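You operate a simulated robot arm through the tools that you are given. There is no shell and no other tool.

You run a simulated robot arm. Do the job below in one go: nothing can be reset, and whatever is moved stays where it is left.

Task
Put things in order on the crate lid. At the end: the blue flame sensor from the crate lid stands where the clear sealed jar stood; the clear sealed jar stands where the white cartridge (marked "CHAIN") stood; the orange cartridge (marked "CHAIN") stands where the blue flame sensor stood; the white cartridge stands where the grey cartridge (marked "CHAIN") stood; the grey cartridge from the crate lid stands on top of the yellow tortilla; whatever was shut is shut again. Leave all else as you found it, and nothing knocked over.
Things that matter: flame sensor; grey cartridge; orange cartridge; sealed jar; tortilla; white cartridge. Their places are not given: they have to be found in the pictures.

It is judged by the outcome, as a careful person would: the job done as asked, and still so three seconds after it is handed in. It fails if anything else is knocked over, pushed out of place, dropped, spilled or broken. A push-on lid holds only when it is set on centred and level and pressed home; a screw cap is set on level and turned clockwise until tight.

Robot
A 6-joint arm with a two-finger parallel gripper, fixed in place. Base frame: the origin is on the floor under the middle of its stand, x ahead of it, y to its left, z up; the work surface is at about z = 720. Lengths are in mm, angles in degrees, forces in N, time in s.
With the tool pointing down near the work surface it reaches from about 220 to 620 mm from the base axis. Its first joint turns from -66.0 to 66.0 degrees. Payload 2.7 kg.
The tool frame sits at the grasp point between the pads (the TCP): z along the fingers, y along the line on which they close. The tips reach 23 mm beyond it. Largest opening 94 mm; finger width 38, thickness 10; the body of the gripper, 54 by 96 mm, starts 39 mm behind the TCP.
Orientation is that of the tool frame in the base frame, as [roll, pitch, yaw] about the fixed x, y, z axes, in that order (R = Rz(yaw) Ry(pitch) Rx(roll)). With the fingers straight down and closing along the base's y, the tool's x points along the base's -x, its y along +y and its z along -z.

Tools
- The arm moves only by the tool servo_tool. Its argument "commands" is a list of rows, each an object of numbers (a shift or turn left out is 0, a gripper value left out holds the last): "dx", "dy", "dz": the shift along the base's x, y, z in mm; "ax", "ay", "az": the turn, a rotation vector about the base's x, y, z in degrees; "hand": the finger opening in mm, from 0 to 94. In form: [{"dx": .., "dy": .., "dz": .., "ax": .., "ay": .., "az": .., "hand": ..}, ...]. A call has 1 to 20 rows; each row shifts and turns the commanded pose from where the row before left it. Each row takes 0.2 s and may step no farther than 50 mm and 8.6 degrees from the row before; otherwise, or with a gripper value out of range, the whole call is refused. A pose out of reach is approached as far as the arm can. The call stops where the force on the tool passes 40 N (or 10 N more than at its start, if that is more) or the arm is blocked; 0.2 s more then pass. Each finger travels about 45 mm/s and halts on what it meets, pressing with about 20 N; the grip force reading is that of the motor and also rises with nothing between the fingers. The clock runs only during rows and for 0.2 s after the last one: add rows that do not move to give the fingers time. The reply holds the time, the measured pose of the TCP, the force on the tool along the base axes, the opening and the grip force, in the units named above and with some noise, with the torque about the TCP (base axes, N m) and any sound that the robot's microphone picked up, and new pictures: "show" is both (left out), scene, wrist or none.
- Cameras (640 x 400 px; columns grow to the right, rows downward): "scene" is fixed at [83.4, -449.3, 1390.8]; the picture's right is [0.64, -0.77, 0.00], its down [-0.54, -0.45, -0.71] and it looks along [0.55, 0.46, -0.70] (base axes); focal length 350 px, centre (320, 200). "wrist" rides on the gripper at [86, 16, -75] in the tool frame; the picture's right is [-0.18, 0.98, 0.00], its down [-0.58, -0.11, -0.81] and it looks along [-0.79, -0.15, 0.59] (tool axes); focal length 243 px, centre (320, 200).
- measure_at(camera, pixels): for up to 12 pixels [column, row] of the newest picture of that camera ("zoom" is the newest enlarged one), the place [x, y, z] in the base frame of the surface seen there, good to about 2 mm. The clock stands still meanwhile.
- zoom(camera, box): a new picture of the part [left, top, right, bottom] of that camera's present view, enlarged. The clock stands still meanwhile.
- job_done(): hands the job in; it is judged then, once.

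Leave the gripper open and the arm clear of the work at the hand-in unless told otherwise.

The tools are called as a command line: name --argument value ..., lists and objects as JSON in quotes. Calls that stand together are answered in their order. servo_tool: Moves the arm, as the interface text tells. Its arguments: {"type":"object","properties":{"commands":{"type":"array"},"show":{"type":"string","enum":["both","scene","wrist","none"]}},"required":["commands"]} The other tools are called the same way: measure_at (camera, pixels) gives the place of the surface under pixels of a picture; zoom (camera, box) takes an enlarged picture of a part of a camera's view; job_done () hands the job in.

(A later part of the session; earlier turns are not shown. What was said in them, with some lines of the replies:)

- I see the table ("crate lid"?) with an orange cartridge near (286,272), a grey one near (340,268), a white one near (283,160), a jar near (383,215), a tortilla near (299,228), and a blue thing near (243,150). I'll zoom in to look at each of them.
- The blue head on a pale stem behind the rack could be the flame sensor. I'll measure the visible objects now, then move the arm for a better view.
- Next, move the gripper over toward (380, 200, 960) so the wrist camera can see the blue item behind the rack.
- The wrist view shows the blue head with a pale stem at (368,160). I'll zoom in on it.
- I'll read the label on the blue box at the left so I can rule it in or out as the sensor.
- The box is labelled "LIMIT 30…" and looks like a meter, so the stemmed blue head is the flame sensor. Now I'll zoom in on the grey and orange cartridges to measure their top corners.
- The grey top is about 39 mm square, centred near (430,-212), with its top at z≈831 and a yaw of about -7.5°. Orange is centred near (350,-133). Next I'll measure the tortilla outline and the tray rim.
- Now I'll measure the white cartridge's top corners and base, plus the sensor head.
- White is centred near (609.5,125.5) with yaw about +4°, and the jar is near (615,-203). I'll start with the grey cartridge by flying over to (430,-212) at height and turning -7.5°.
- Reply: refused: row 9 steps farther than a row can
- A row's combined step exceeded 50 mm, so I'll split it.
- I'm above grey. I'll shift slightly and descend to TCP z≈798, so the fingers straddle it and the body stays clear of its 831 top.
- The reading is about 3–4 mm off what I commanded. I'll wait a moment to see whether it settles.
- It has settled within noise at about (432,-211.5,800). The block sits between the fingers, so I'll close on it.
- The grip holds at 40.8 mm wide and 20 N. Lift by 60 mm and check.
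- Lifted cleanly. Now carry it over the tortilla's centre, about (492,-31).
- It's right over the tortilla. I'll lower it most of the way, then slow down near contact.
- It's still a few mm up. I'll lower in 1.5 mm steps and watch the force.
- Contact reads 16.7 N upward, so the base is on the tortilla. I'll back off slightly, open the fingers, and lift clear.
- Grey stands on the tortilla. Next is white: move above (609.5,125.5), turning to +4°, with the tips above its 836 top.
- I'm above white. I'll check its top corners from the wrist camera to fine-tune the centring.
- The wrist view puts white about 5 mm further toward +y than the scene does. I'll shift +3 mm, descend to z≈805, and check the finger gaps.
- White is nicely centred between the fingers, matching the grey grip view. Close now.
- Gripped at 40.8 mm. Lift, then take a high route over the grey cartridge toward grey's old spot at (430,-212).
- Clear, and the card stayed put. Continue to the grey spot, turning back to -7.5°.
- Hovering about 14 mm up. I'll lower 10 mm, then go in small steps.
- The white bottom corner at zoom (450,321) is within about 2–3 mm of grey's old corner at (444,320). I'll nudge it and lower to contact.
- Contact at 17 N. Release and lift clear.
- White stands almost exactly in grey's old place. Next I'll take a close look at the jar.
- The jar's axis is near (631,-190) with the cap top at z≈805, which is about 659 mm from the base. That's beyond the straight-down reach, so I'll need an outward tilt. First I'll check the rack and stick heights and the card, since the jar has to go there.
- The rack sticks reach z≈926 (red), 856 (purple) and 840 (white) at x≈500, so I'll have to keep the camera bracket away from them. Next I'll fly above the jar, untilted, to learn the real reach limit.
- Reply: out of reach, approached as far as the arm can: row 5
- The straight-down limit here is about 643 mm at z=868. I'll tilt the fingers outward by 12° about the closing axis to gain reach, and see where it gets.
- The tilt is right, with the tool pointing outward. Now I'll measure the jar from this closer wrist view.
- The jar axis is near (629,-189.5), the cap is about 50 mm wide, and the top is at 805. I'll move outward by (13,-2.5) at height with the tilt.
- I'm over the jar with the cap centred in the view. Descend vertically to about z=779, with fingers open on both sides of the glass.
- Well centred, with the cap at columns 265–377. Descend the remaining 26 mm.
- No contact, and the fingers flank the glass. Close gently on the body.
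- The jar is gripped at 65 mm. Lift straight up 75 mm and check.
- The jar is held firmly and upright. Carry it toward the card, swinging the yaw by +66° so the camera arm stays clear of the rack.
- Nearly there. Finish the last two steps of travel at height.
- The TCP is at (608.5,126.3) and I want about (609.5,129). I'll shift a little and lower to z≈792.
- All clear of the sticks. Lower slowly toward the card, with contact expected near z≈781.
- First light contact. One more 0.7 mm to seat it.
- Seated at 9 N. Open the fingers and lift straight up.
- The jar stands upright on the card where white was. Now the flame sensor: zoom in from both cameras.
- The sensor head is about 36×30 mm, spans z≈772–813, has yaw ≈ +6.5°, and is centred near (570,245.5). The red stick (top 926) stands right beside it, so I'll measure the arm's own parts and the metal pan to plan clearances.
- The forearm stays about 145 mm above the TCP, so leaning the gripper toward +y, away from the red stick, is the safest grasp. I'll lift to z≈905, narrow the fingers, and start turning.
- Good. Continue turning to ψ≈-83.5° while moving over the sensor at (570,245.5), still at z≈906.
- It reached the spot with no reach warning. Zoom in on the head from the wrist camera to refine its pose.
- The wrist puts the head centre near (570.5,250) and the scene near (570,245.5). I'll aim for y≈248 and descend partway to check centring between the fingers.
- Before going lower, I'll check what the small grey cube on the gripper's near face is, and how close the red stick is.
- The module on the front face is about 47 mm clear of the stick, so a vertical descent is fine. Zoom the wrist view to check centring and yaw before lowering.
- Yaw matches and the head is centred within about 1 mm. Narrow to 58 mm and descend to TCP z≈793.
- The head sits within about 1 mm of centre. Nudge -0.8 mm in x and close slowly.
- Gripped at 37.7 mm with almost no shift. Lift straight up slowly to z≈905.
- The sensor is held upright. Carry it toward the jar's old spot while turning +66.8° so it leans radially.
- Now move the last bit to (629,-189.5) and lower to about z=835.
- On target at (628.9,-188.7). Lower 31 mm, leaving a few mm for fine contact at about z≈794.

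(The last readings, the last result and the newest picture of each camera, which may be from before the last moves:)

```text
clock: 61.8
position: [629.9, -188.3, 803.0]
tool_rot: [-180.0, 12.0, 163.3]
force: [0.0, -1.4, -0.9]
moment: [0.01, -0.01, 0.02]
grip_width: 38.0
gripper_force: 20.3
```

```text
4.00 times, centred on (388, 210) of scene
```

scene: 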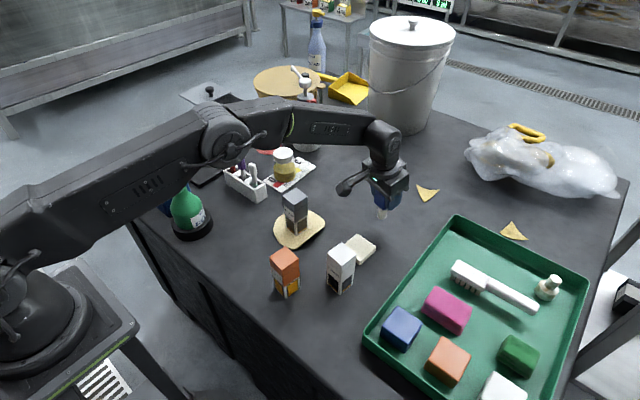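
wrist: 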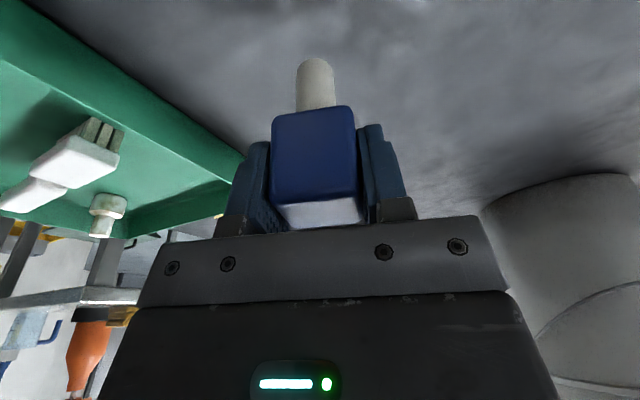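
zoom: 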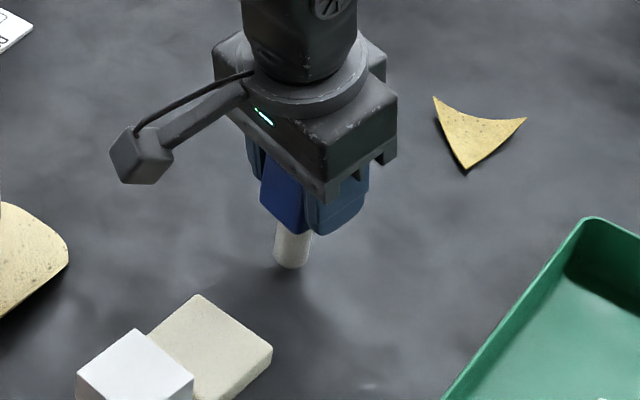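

I'll measure the stem with the scene camera so I can compare it with the jar's old base in the same frame.

measure_at --camera "zoom" --pixels '[[292, 250], [286, 252], [298, 250], [291, 262], [295, 240], [282, 190], [278, 200]]'

zoom --camera "scene" --box '[360, 200, 405, 240]'

```text
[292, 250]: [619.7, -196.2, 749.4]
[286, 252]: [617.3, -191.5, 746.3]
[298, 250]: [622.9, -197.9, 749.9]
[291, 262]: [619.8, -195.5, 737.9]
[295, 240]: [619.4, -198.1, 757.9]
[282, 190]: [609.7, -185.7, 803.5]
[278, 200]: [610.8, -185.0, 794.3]
```

```text
10.00 times, centred on (382, 220) of scene
```

zoom: 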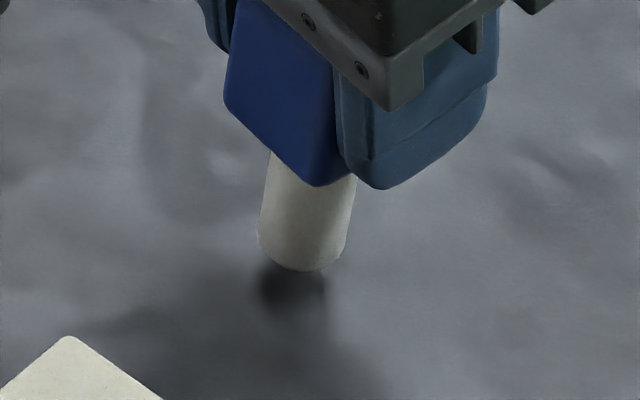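

The stem is within about 3 mm of the jar's old centre in the scene frame. Shift (+2,-2) and lower to contact in small steps.

servo_tool --commands '[{"dx": 2, "dy": -2}, {"dz": -3}, {"dz": -2}, {}, {"dz": -1}, {"dz": -1}, {}]' --show "none"

```text
clock: 63.4
position: [630.5, -188.2, 796.7]
tool_rot: [179.9, 12.0, 163.3]
force: [-0.1, 0.1, -1.6]
moment: [0.0, 0.01, -0.02]
grip_width: 37.7
gripper_force: 20.2
```

servo_tool --commands '[{"dz": -1}, {"dz": -1}, {}]' --show "none"

zoom --camera "scene" --box '[360, 200, 405, 240]'

```text
clock: 64.2
position: [630.8, -190.6, 794.5]
tool_rot: [180.0, 12.1, 163.2]
force: [1.0, 0.6, 1.1]
moment: [0.0, -0.05, 0.01]
grip_width: 37.7
gripper_force: 20.3
```

```text
10.00 times, centred on (382, 220) of scene
```

zoom: 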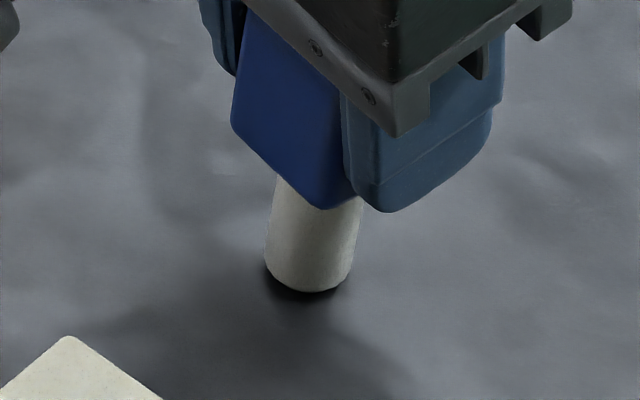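

Just touching, and the position matches the jar's old base. Seat it with another small step.

servo_tool --commands '[{"dz": -0.7}, {}]' --show "none"

```text
clock: 64.8
position: [630.4, -190.0, 794.7]
tool_rot: [-179.9, 12.0, 163.2]
force: [-1.7, 0.2, 7.0]
moment: [0.08, 0.16, 0.03]
grip_width: 37.9
gripper_force: 19.8
```

Seated with 7 N. Open gradually and lift straight up.

servo_tool --commands '[{"hand": 40}, {"hand": 44}, {"hand": 52}, {"hand": 62}, {"hand": 72}, {"hand": 80}, {"dz": 10}, {"dz": 20}, {"dz": 35}, {}]'

zoom --camera "scene" --box '[340, 160, 436, 260]'

```text
clock: 67.0
position: [628.7, -188.5, 857.4]
tool_rot: [180.0, 11.9, 163.3]
force: [-0.1, -0.1, 0.1]
moment: [0.0, -0.01, -0.01]
grip_width: 79.7
gripper_force: 0.1
```

scene: 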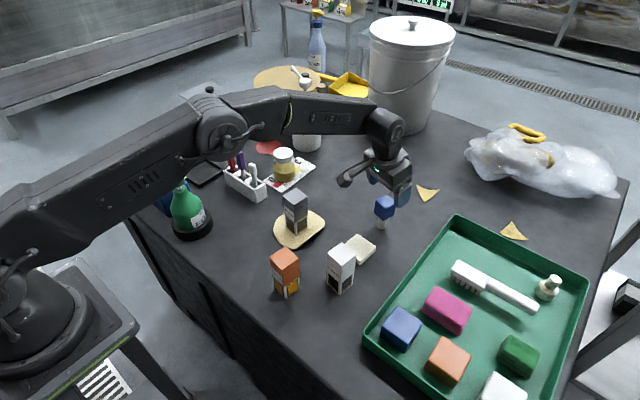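
wrist: 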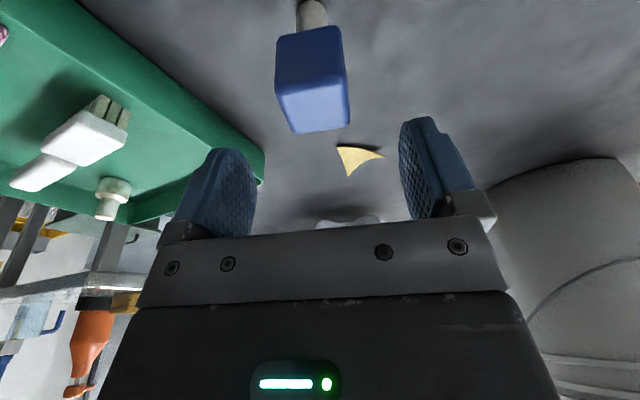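

```text
4.00 times, centred on (388, 210) of scene
```

zoom: 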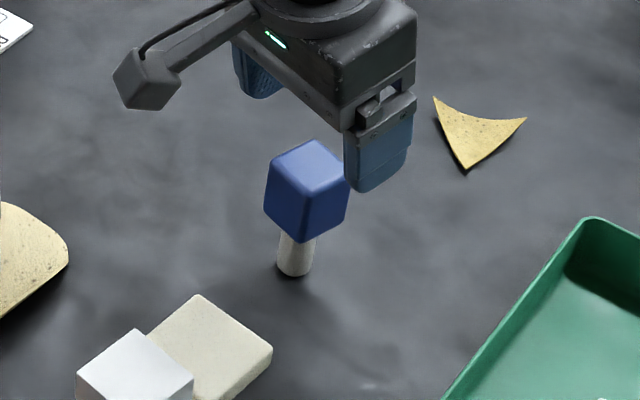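

The flame sensor stands upright where the jar was. Now for the orange cartridge: rise, remove the tilt, turn to -8°, and move above (350,-133).

servo_tool --commands '[{"dz": 30, "hand": 94}, {"dx": -40, "dz": 20}, {"dx": -40, "dy": 5, "ax": 1.72, "ay": 5.75}, {"dx": -40, "dy": 8, "ax": 1.72, "ay": 5.75}, {"dx": -40, "dy": 10, "az": 4.35}, {"dx": -40, "dy": 11, "az": 4.35}, {"dx": -40, "dy": 11}, {"dx": -40, "dy": 11}, {}, {}, {}]'

```text
clock: 69.4
position: [351.2, -134.1, 906.5]
tool_rot: [-179.9, 0.0, 172.0]
force: [-0.6, -0.5, 0.3]
moment: [0.02, 0.02, -0.01]
grip_width: 94.1
gripper_force: 0.0
```

scene: 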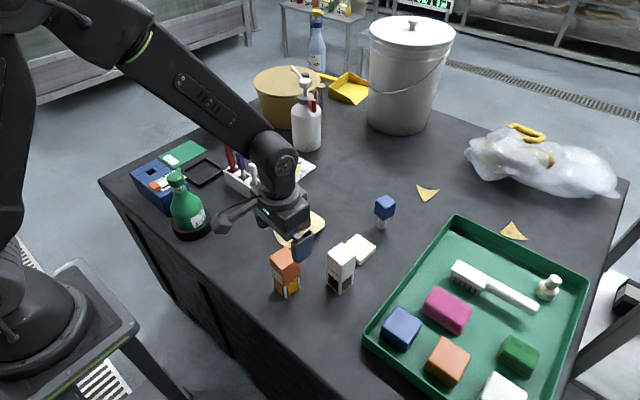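
wrist: 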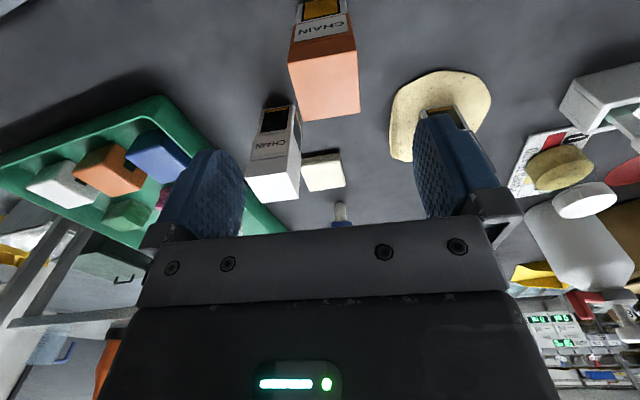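

Nearly over orange. Shift +2 mm in y and descend to z≈803.

servo_tool --commands '[{"dy": 2, "dz": -35}, {"dz": -35}, {"dz": -33}, {}, {}]'

```text
clock: 70.6
position: [352.0, -135.1, 804.9]
tool_rot: [179.9, 0.0, 172.1]
force: [-0.2, 0.9, -0.8]
moment: [0.03, 0.01, -0.02]
grip_width: 93.9
gripper_force: 0.1
```

scene: 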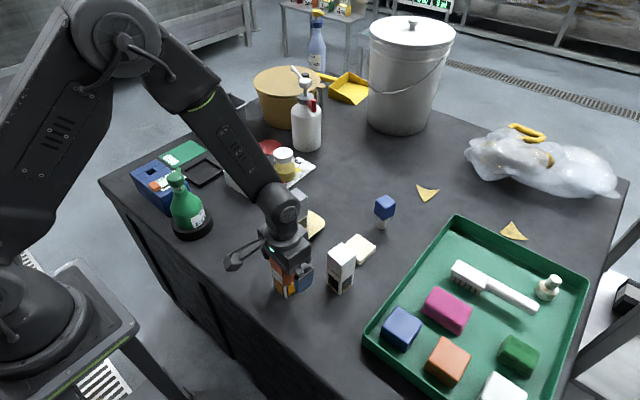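
wrist: 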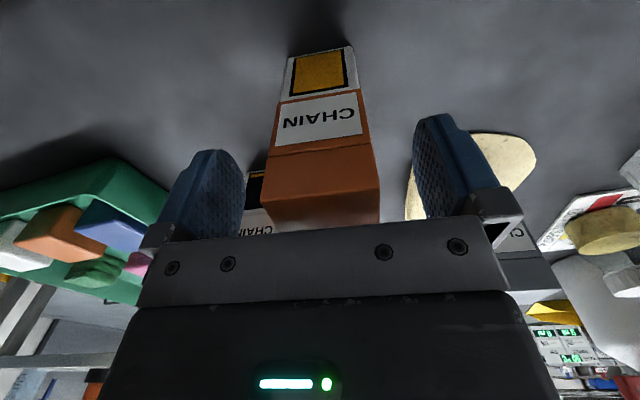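

Orange sits about 3 mm toward +y from centre. Shift +3 mm, then close.

servo_tool --commands '[{"dy": 3, "dz": -1.5}, {}, {"hand": 70}, {"hand": 55}, {"hand": 45}, {"hand": 34}, {"hand": 34}, {"hand": 34}, {"hand": 34}]' --show "wrist"

```text
clock: 72.6
position: [353.1, -128.6, 803.3]
tool_rot: [-179.9, 0.0, 172.1]
force: [1.0, 0.6, 0.8]
moment: [0.02, -0.06, -0.04]
grip_width: 40.7
gripper_force: 20.1
```

wrist: 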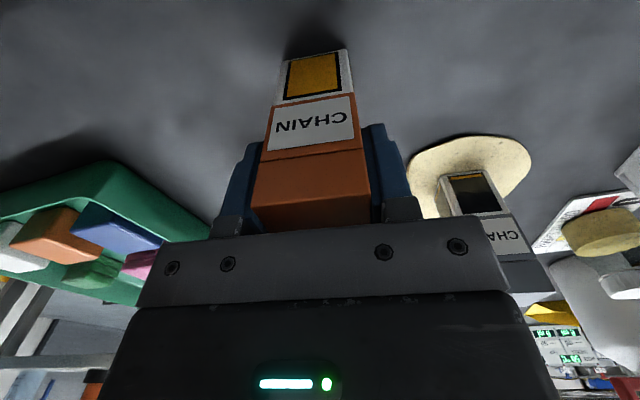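

Gripped at 40.7 mm. Lift to z≈920.

servo_tool --commands '[{"dz": 17}, {"dz": 40}, {"dz": 40}, {"dz": 20}, {}, {"dx": 47, "dy": 4.7}, {"dx": 47, "dy": 4.7}, {"dx": 47, "dy": 4.7}, {"dx": 47, "dy": 4.9}, {}]'

```text
clock: 74.8
position: [539.7, -112.2, 920.9]
tool_rot: [179.9, -0.1, 172.0]
force: [0.3, 0.0, -1.8]
moment: [-0.01, -0.02, 0.01]
grip_width: 41.0
gripper_force: 19.9
```

scene: 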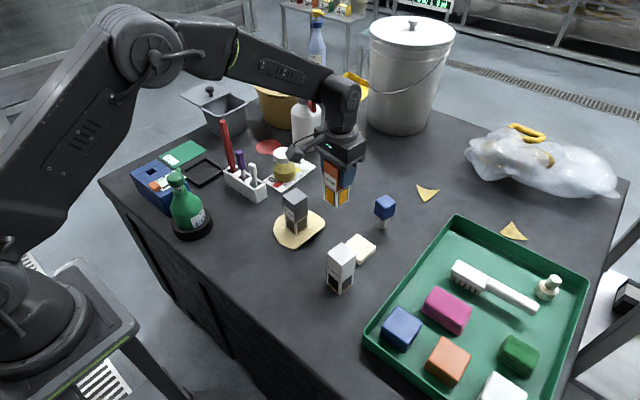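
wrist: 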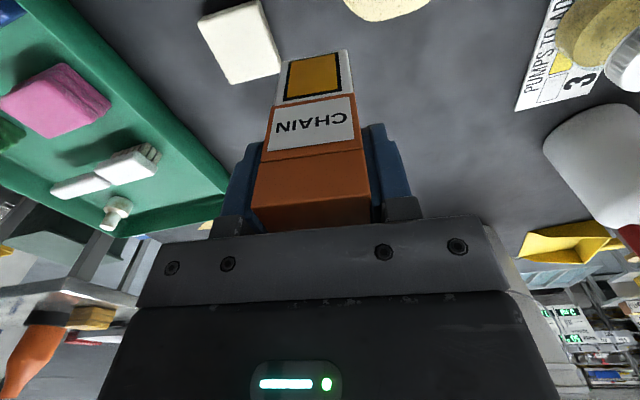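

Clear. Continue at height past the jar to above the sensor's old spot at about (572,248).

servo_tool --commands '[{"dx": 7, "dy": 42}, {"dx": 7, "dy": 42}, {"dx": 7, "dy": 42}, {"dx": 7, "dy": 42}, {"dx": 7, "dy": 42}, {"dx": -0.6, "dy": 37.4}, {"dx": -0.6, "dy": 37.4}, {"dx": -0.6, "dy": 37.4}, {"dx": -0.7, "dy": 37.4}, {}, {}, {}]'

zoom --camera "scene" --box '[190, 70, 290, 190]'

```text
clock: 77.4
position: [569.1, 252.5, 920.4]
tool_rot: [180.0, -0.1, 171.9]
force: [0.3, 0.3, -1.3]
moment: [0.01, 0.01, -0.01]
grip_width: 40.6
gripper_force: 20.1
```

scene: 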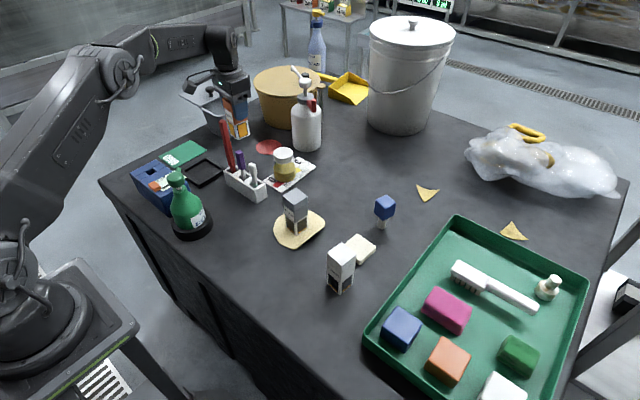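
wrist: 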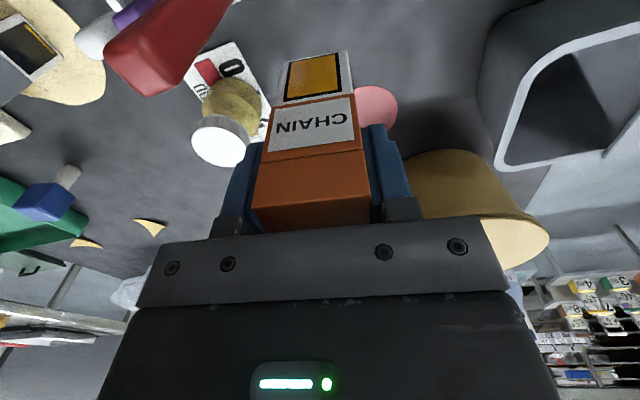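

```text
3.33 times, centred on (240, 130) of scene
```

zoom: 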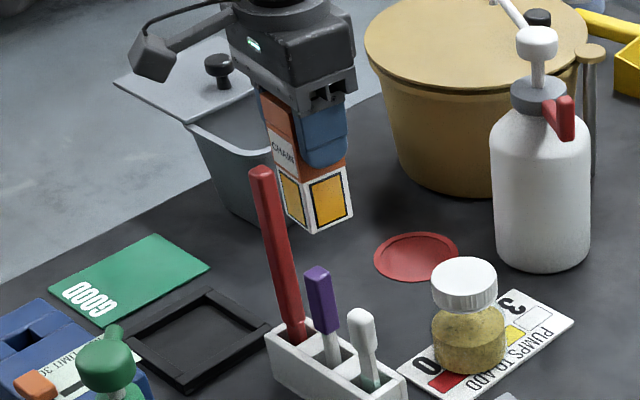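

I'll poll the pose again to average out the noise before descending.

servo_tool --commands '[{}]' --show "none"

servo_tool --commands '[{}]' --show "none"

measure_at --camera "scene" --pixels '[[235, 138], [233, 130], [240, 130], [229, 132], [244, 133]]'

```text
clock: 77.8
position: [569.2, 252.6, 921.3]
tool_rot: [-180.0, 0.0, 171.9]
force: [0.3, 0.1, -1.7]
moment: [-0.01, -0.02, -0.04]
grip_width: 40.7
gripper_force: 19.3
```

```text
clock: 78.2
position: [569.3, 251.9, 922.0]
tool_rot: [-180.0, 0.0, 172.1]
force: [0.0, -0.2, -1.4]
moment: [-0.02, 0.04, 0.02]
grip_width: 40.9
gripper_force: 19.9
```

```text
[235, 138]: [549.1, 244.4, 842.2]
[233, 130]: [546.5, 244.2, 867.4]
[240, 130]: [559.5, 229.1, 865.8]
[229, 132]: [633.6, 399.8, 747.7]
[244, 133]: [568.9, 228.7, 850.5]
```

Readings are consistent, and orange's centre needs about (+3,-3). Correct that and descend partway (60 mm), watching clearance to the red stick.

servo_tool --commands '[{"dx": 3, "dy": -3, "dz": -20}, {"dz": -20}, {"dz": -20}, {}, {}]'

zoom --camera "scene" --box '[200, 80, 290, 180]'

```text
clock: 79.4
position: [575.4, 246.7, 861.8]
tool_rot: [-180.0, 0.0, 172.0]
force: [0.5, 1.1, -1.7]
moment: [-0.04, -0.03, 0.04]
grip_width: 40.8
gripper_force: 19.5
```

scene: 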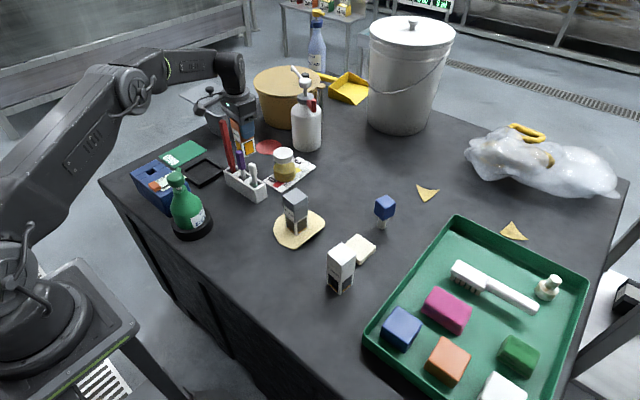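
wrist: 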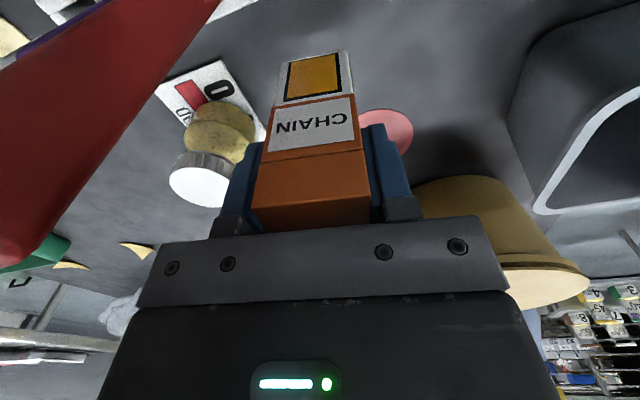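

```text
4.00 times, centred on (245, 130) of scene
```

zoom: 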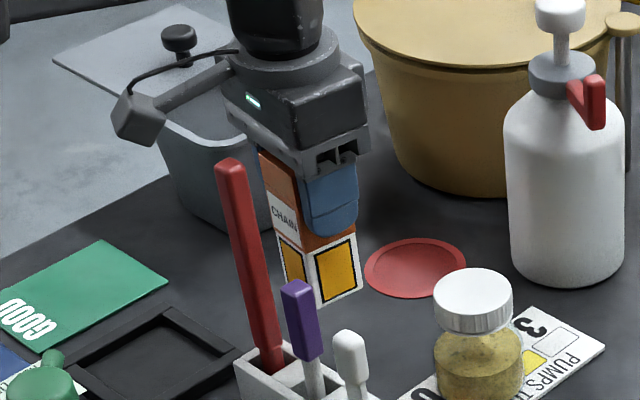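

Now I'll check orange's position in the scene frame at this height.

measure_at --camera "zoom" --pixels '[[292, 262], [285, 240], [336, 270], [345, 285], [322, 260], [300, 285], [330, 295], [310, 240], [270, 170], [232, 165], [228, 170], [140, 120]]'

```text
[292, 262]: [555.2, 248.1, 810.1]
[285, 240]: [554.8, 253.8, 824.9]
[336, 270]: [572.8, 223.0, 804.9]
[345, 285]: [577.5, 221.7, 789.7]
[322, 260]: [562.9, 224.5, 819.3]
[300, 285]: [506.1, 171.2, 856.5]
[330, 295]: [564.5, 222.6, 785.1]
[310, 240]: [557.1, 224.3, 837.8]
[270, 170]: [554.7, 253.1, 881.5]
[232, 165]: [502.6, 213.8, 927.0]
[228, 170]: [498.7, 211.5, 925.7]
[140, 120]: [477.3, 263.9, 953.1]
```

In the scene frame orange's centre is about (573,242), while the sensor stood at about (569.7,247.3). Shift (-3,+4.5) and lower 45 mm.

servo_tool --commands '[{"dx": -3, "dy": 4.5, "dz": -15}, {"dz": -15}, {"dz": -15}, {}, {}]'

zoom --camera "scene" --box '[215, 120, 280, 185]'

```text
clock: 80.6
position: [571.8, 252.2, 815.4]
tool_rot: [-180.0, 0.0, 172.0]
force: [0.3, 0.2, -1.4]
moment: [-0.01, 0.01, -0.01]
grip_width: 40.7
gripper_force: 20.1
```

scene: 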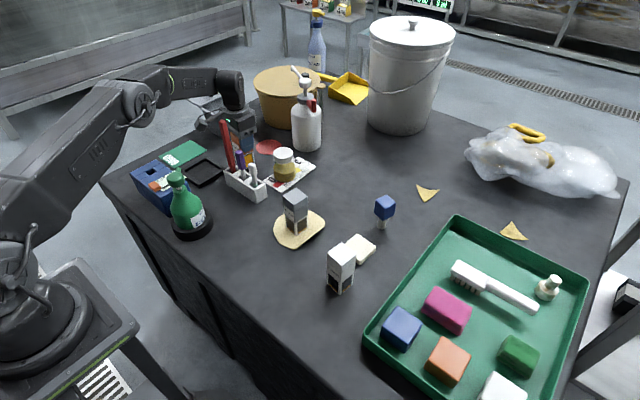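
wrist: 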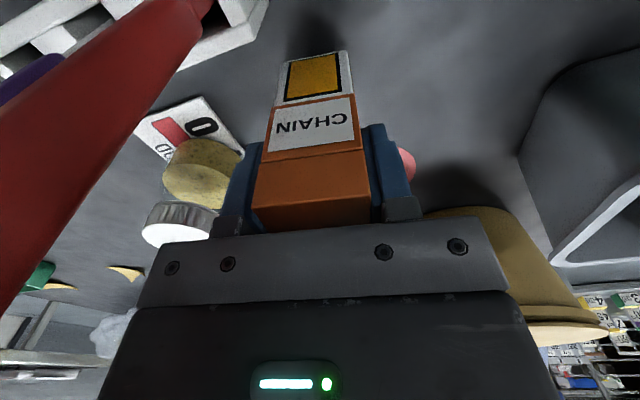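

```text
6.15 times, centred on (248, 152) of scene
```

zoom: 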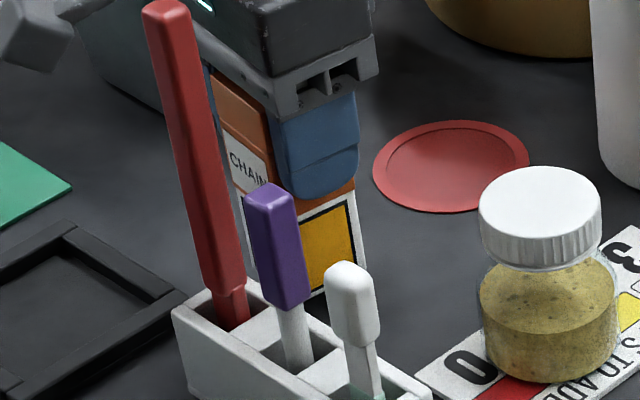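

The visible bottom-right corner at scene (255.6,163.0) matches my predicted target of (255.7,163.5). Lower to just above the table, then step to contact.

servo_tool --commands '[{"dz": -5}, {"dz": -4}, {}, {}, {"dz": -1}, {}]' --show "none"

zoom --camera "scene" --box '[215, 120, 280, 185]'

```text
clock: 82.0
position: [571.5, 251.5, 805.7]
tool_rot: [-180.0, 0.0, 172.0]
force: [-0.7, 0.1, -0.8]
moment: [0.02, -0.01, 0.02]
grip_width: 40.8
gripper_force: 19.5
```

```text
6.15 times, centred on (248, 152) of scene
```

zoom: 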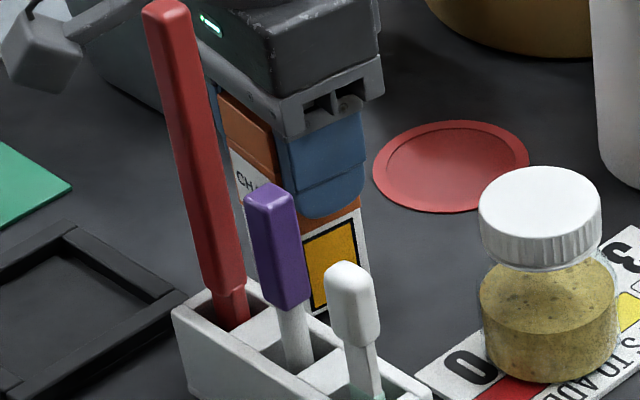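

Position is good. Continue in 1 mm steps.

servo_tool --commands '[{"dz": -1}, {"dz": -1}, {}]' --show "none"

```text
clock: 82.8
position: [572.3, 251.0, 804.5]
tool_rot: [180.0, 0.0, 171.9]
force: [0.4, -0.6, -1.3]
moment: [0.02, -0.01, 0.02]
grip_width: 40.8
gripper_force: 19.4
```

servo_tool --commands '[{"dz": -1}, {}]' --show "none"

servo_tool --commands '[{"dz": -1}, {}]' --show "none"

```text
clock: 83.4
position: [572.9, 250.8, 803.4]
tool_rot: [180.0, -0.1, 172.0]
force: [-0.9, 0.5, 3.8]
moment: [0.0, 0.13, 0.0]
grip_width: 40.6
gripper_force: 20.0
```

```text
clock: 84.0
position: [572.5, 252.0, 804.7]
tool_rot: [179.9, 0.2, 172.0]
force: [3.1, 1.2, 9.2]
moment: [0.06, 0.06, -0.05]
grip_width: 40.7
gripper_force: 20.0
```

Seated at 9 N. Open to 64 mm and lift straight up.

servo_tool --commands '[{"dz": 0.5, "hand": 44}, {"hand": 50}, {"hand": 58}, {"hand": 64}, {}, {"dz": 15}, {"dz": 30}, {"dz": 35}, {"dz": 30}, {}]'

zoom --camera "scene" --box '[205, 100, 305, 200]'

```text
clock: 86.2
position: [570.0, 249.5, 913.6]
tool_rot: [180.0, -0.1, 172.0]
force: [0.1, 0.1, -0.7]
moment: [0.0, -0.02, 0.03]
grip_width: 64.0
gripper_force: 0.0
```

scene: 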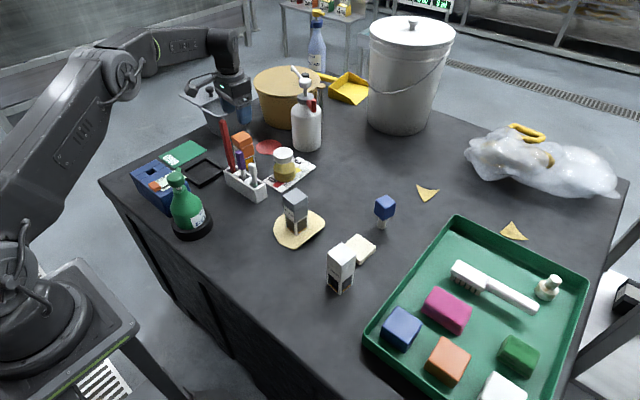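
wrist: 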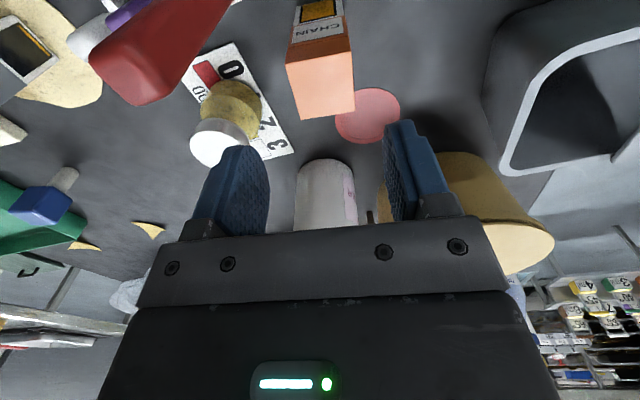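

```text
4.00 times, centred on (255, 150) of scene
```

zoom: 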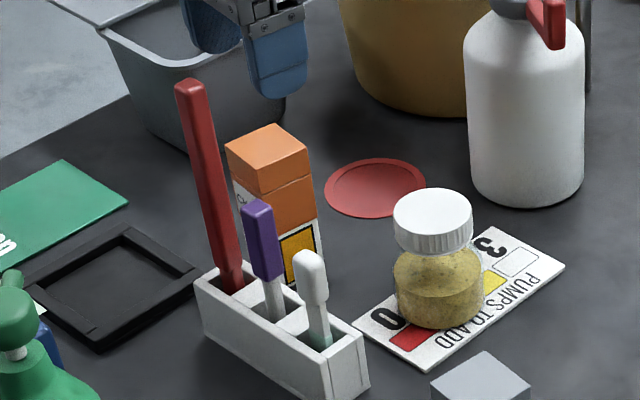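

Orange stands in the sensor's old place. I'll verify the final positions of orange and the jar in the scene frame.

measure_at --camera "zoom" --pixels '[[229, 150], [271, 127], [306, 151], [263, 175], [267, 150], [433, 212], [398, 212], [468, 215], [433, 193], [433, 232]]'

zoom --camera "scene" --box '[250, 170, 442, 310]'

```text
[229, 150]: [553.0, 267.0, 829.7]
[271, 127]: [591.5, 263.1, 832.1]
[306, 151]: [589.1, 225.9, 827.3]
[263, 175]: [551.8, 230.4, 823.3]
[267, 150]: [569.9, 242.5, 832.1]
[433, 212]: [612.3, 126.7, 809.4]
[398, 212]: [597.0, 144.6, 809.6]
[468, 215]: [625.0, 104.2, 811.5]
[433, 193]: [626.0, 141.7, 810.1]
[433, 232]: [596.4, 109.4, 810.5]
```

```text
2.86 times, centred on (346, 240) of scene
```

zoom: 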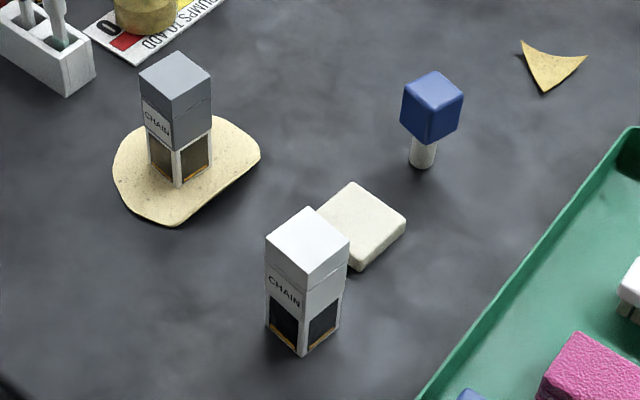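

Everything sits where it should. Now retreat the way I came, along -y at height and then back toward the base, and open the gripper.

servo_tool --commands '[{"dy": -42, "dz": 3}, {"dy": -42, "dz": 3}, {"dy": -42}, {"dy": -42}, {"dy": -42}, {"dx": -30, "dy": -30, "dz": 5}, {"dx": -40, "dz": 10}, {"dx": -40, "dz": 10}, {"dx": -40, "dz": 10}, {"dx": -40, "dz": 10}, {"dx": -40, "hand": 94}, {}, {}]'

```text
clock: 89.0
position: [341.6, 8.6, 966.1]
tool_rot: [180.0, 0.0, 172.0]
force: [0.1, 0.5, -0.9]
moment: [-0.01, 0.0, 0.0]
grip_width: 94.0
gripper_force: 0.0
```

scene: 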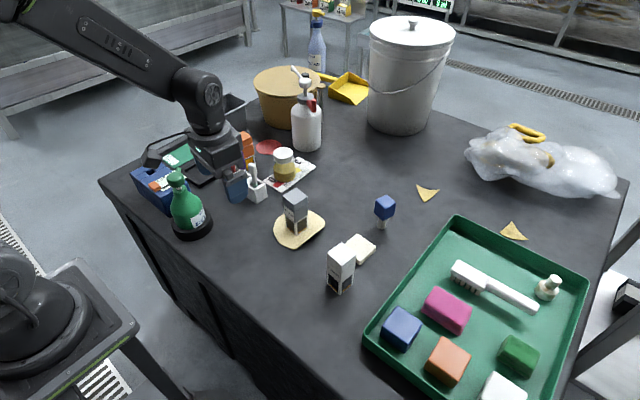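
wrist: 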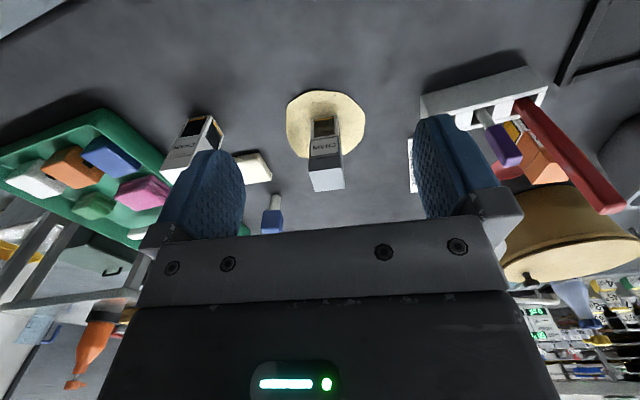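

All five items stand upright in their new places, the jar is still shut, the gripper is open, and the arm is clear at (342,9,966). Hand in the job.

job_done

```text
The job is handed in.
```

The job is handed in, and all five items stand upright in their new places. I checked the positions with the cameras before handing in:

- **Grey cartridge:** stands on top of the tortilla, close to its centre.
- **White cartridge:** stands where the grey one stood, within about 1 mm.
- **Clear sealed jar:** stands on the card where the white cartridge was, within about 2 mm. I held it by the glass and its lid stayed shut.
- **Blue flame sensor:** stands on its stem where the jar was, within about 3 mm.
- **Orange cartridge:** stands where the flame sensor was, within about 2 mm.

There was no label for the flame sensor. I took it to be the blue head on a pale stem behind the rack, not the blue box marked "LIMIT 30", which looks like a meter.

I saw nothing else knocked over or moved. The gripper is open and the arm is clear of the work.
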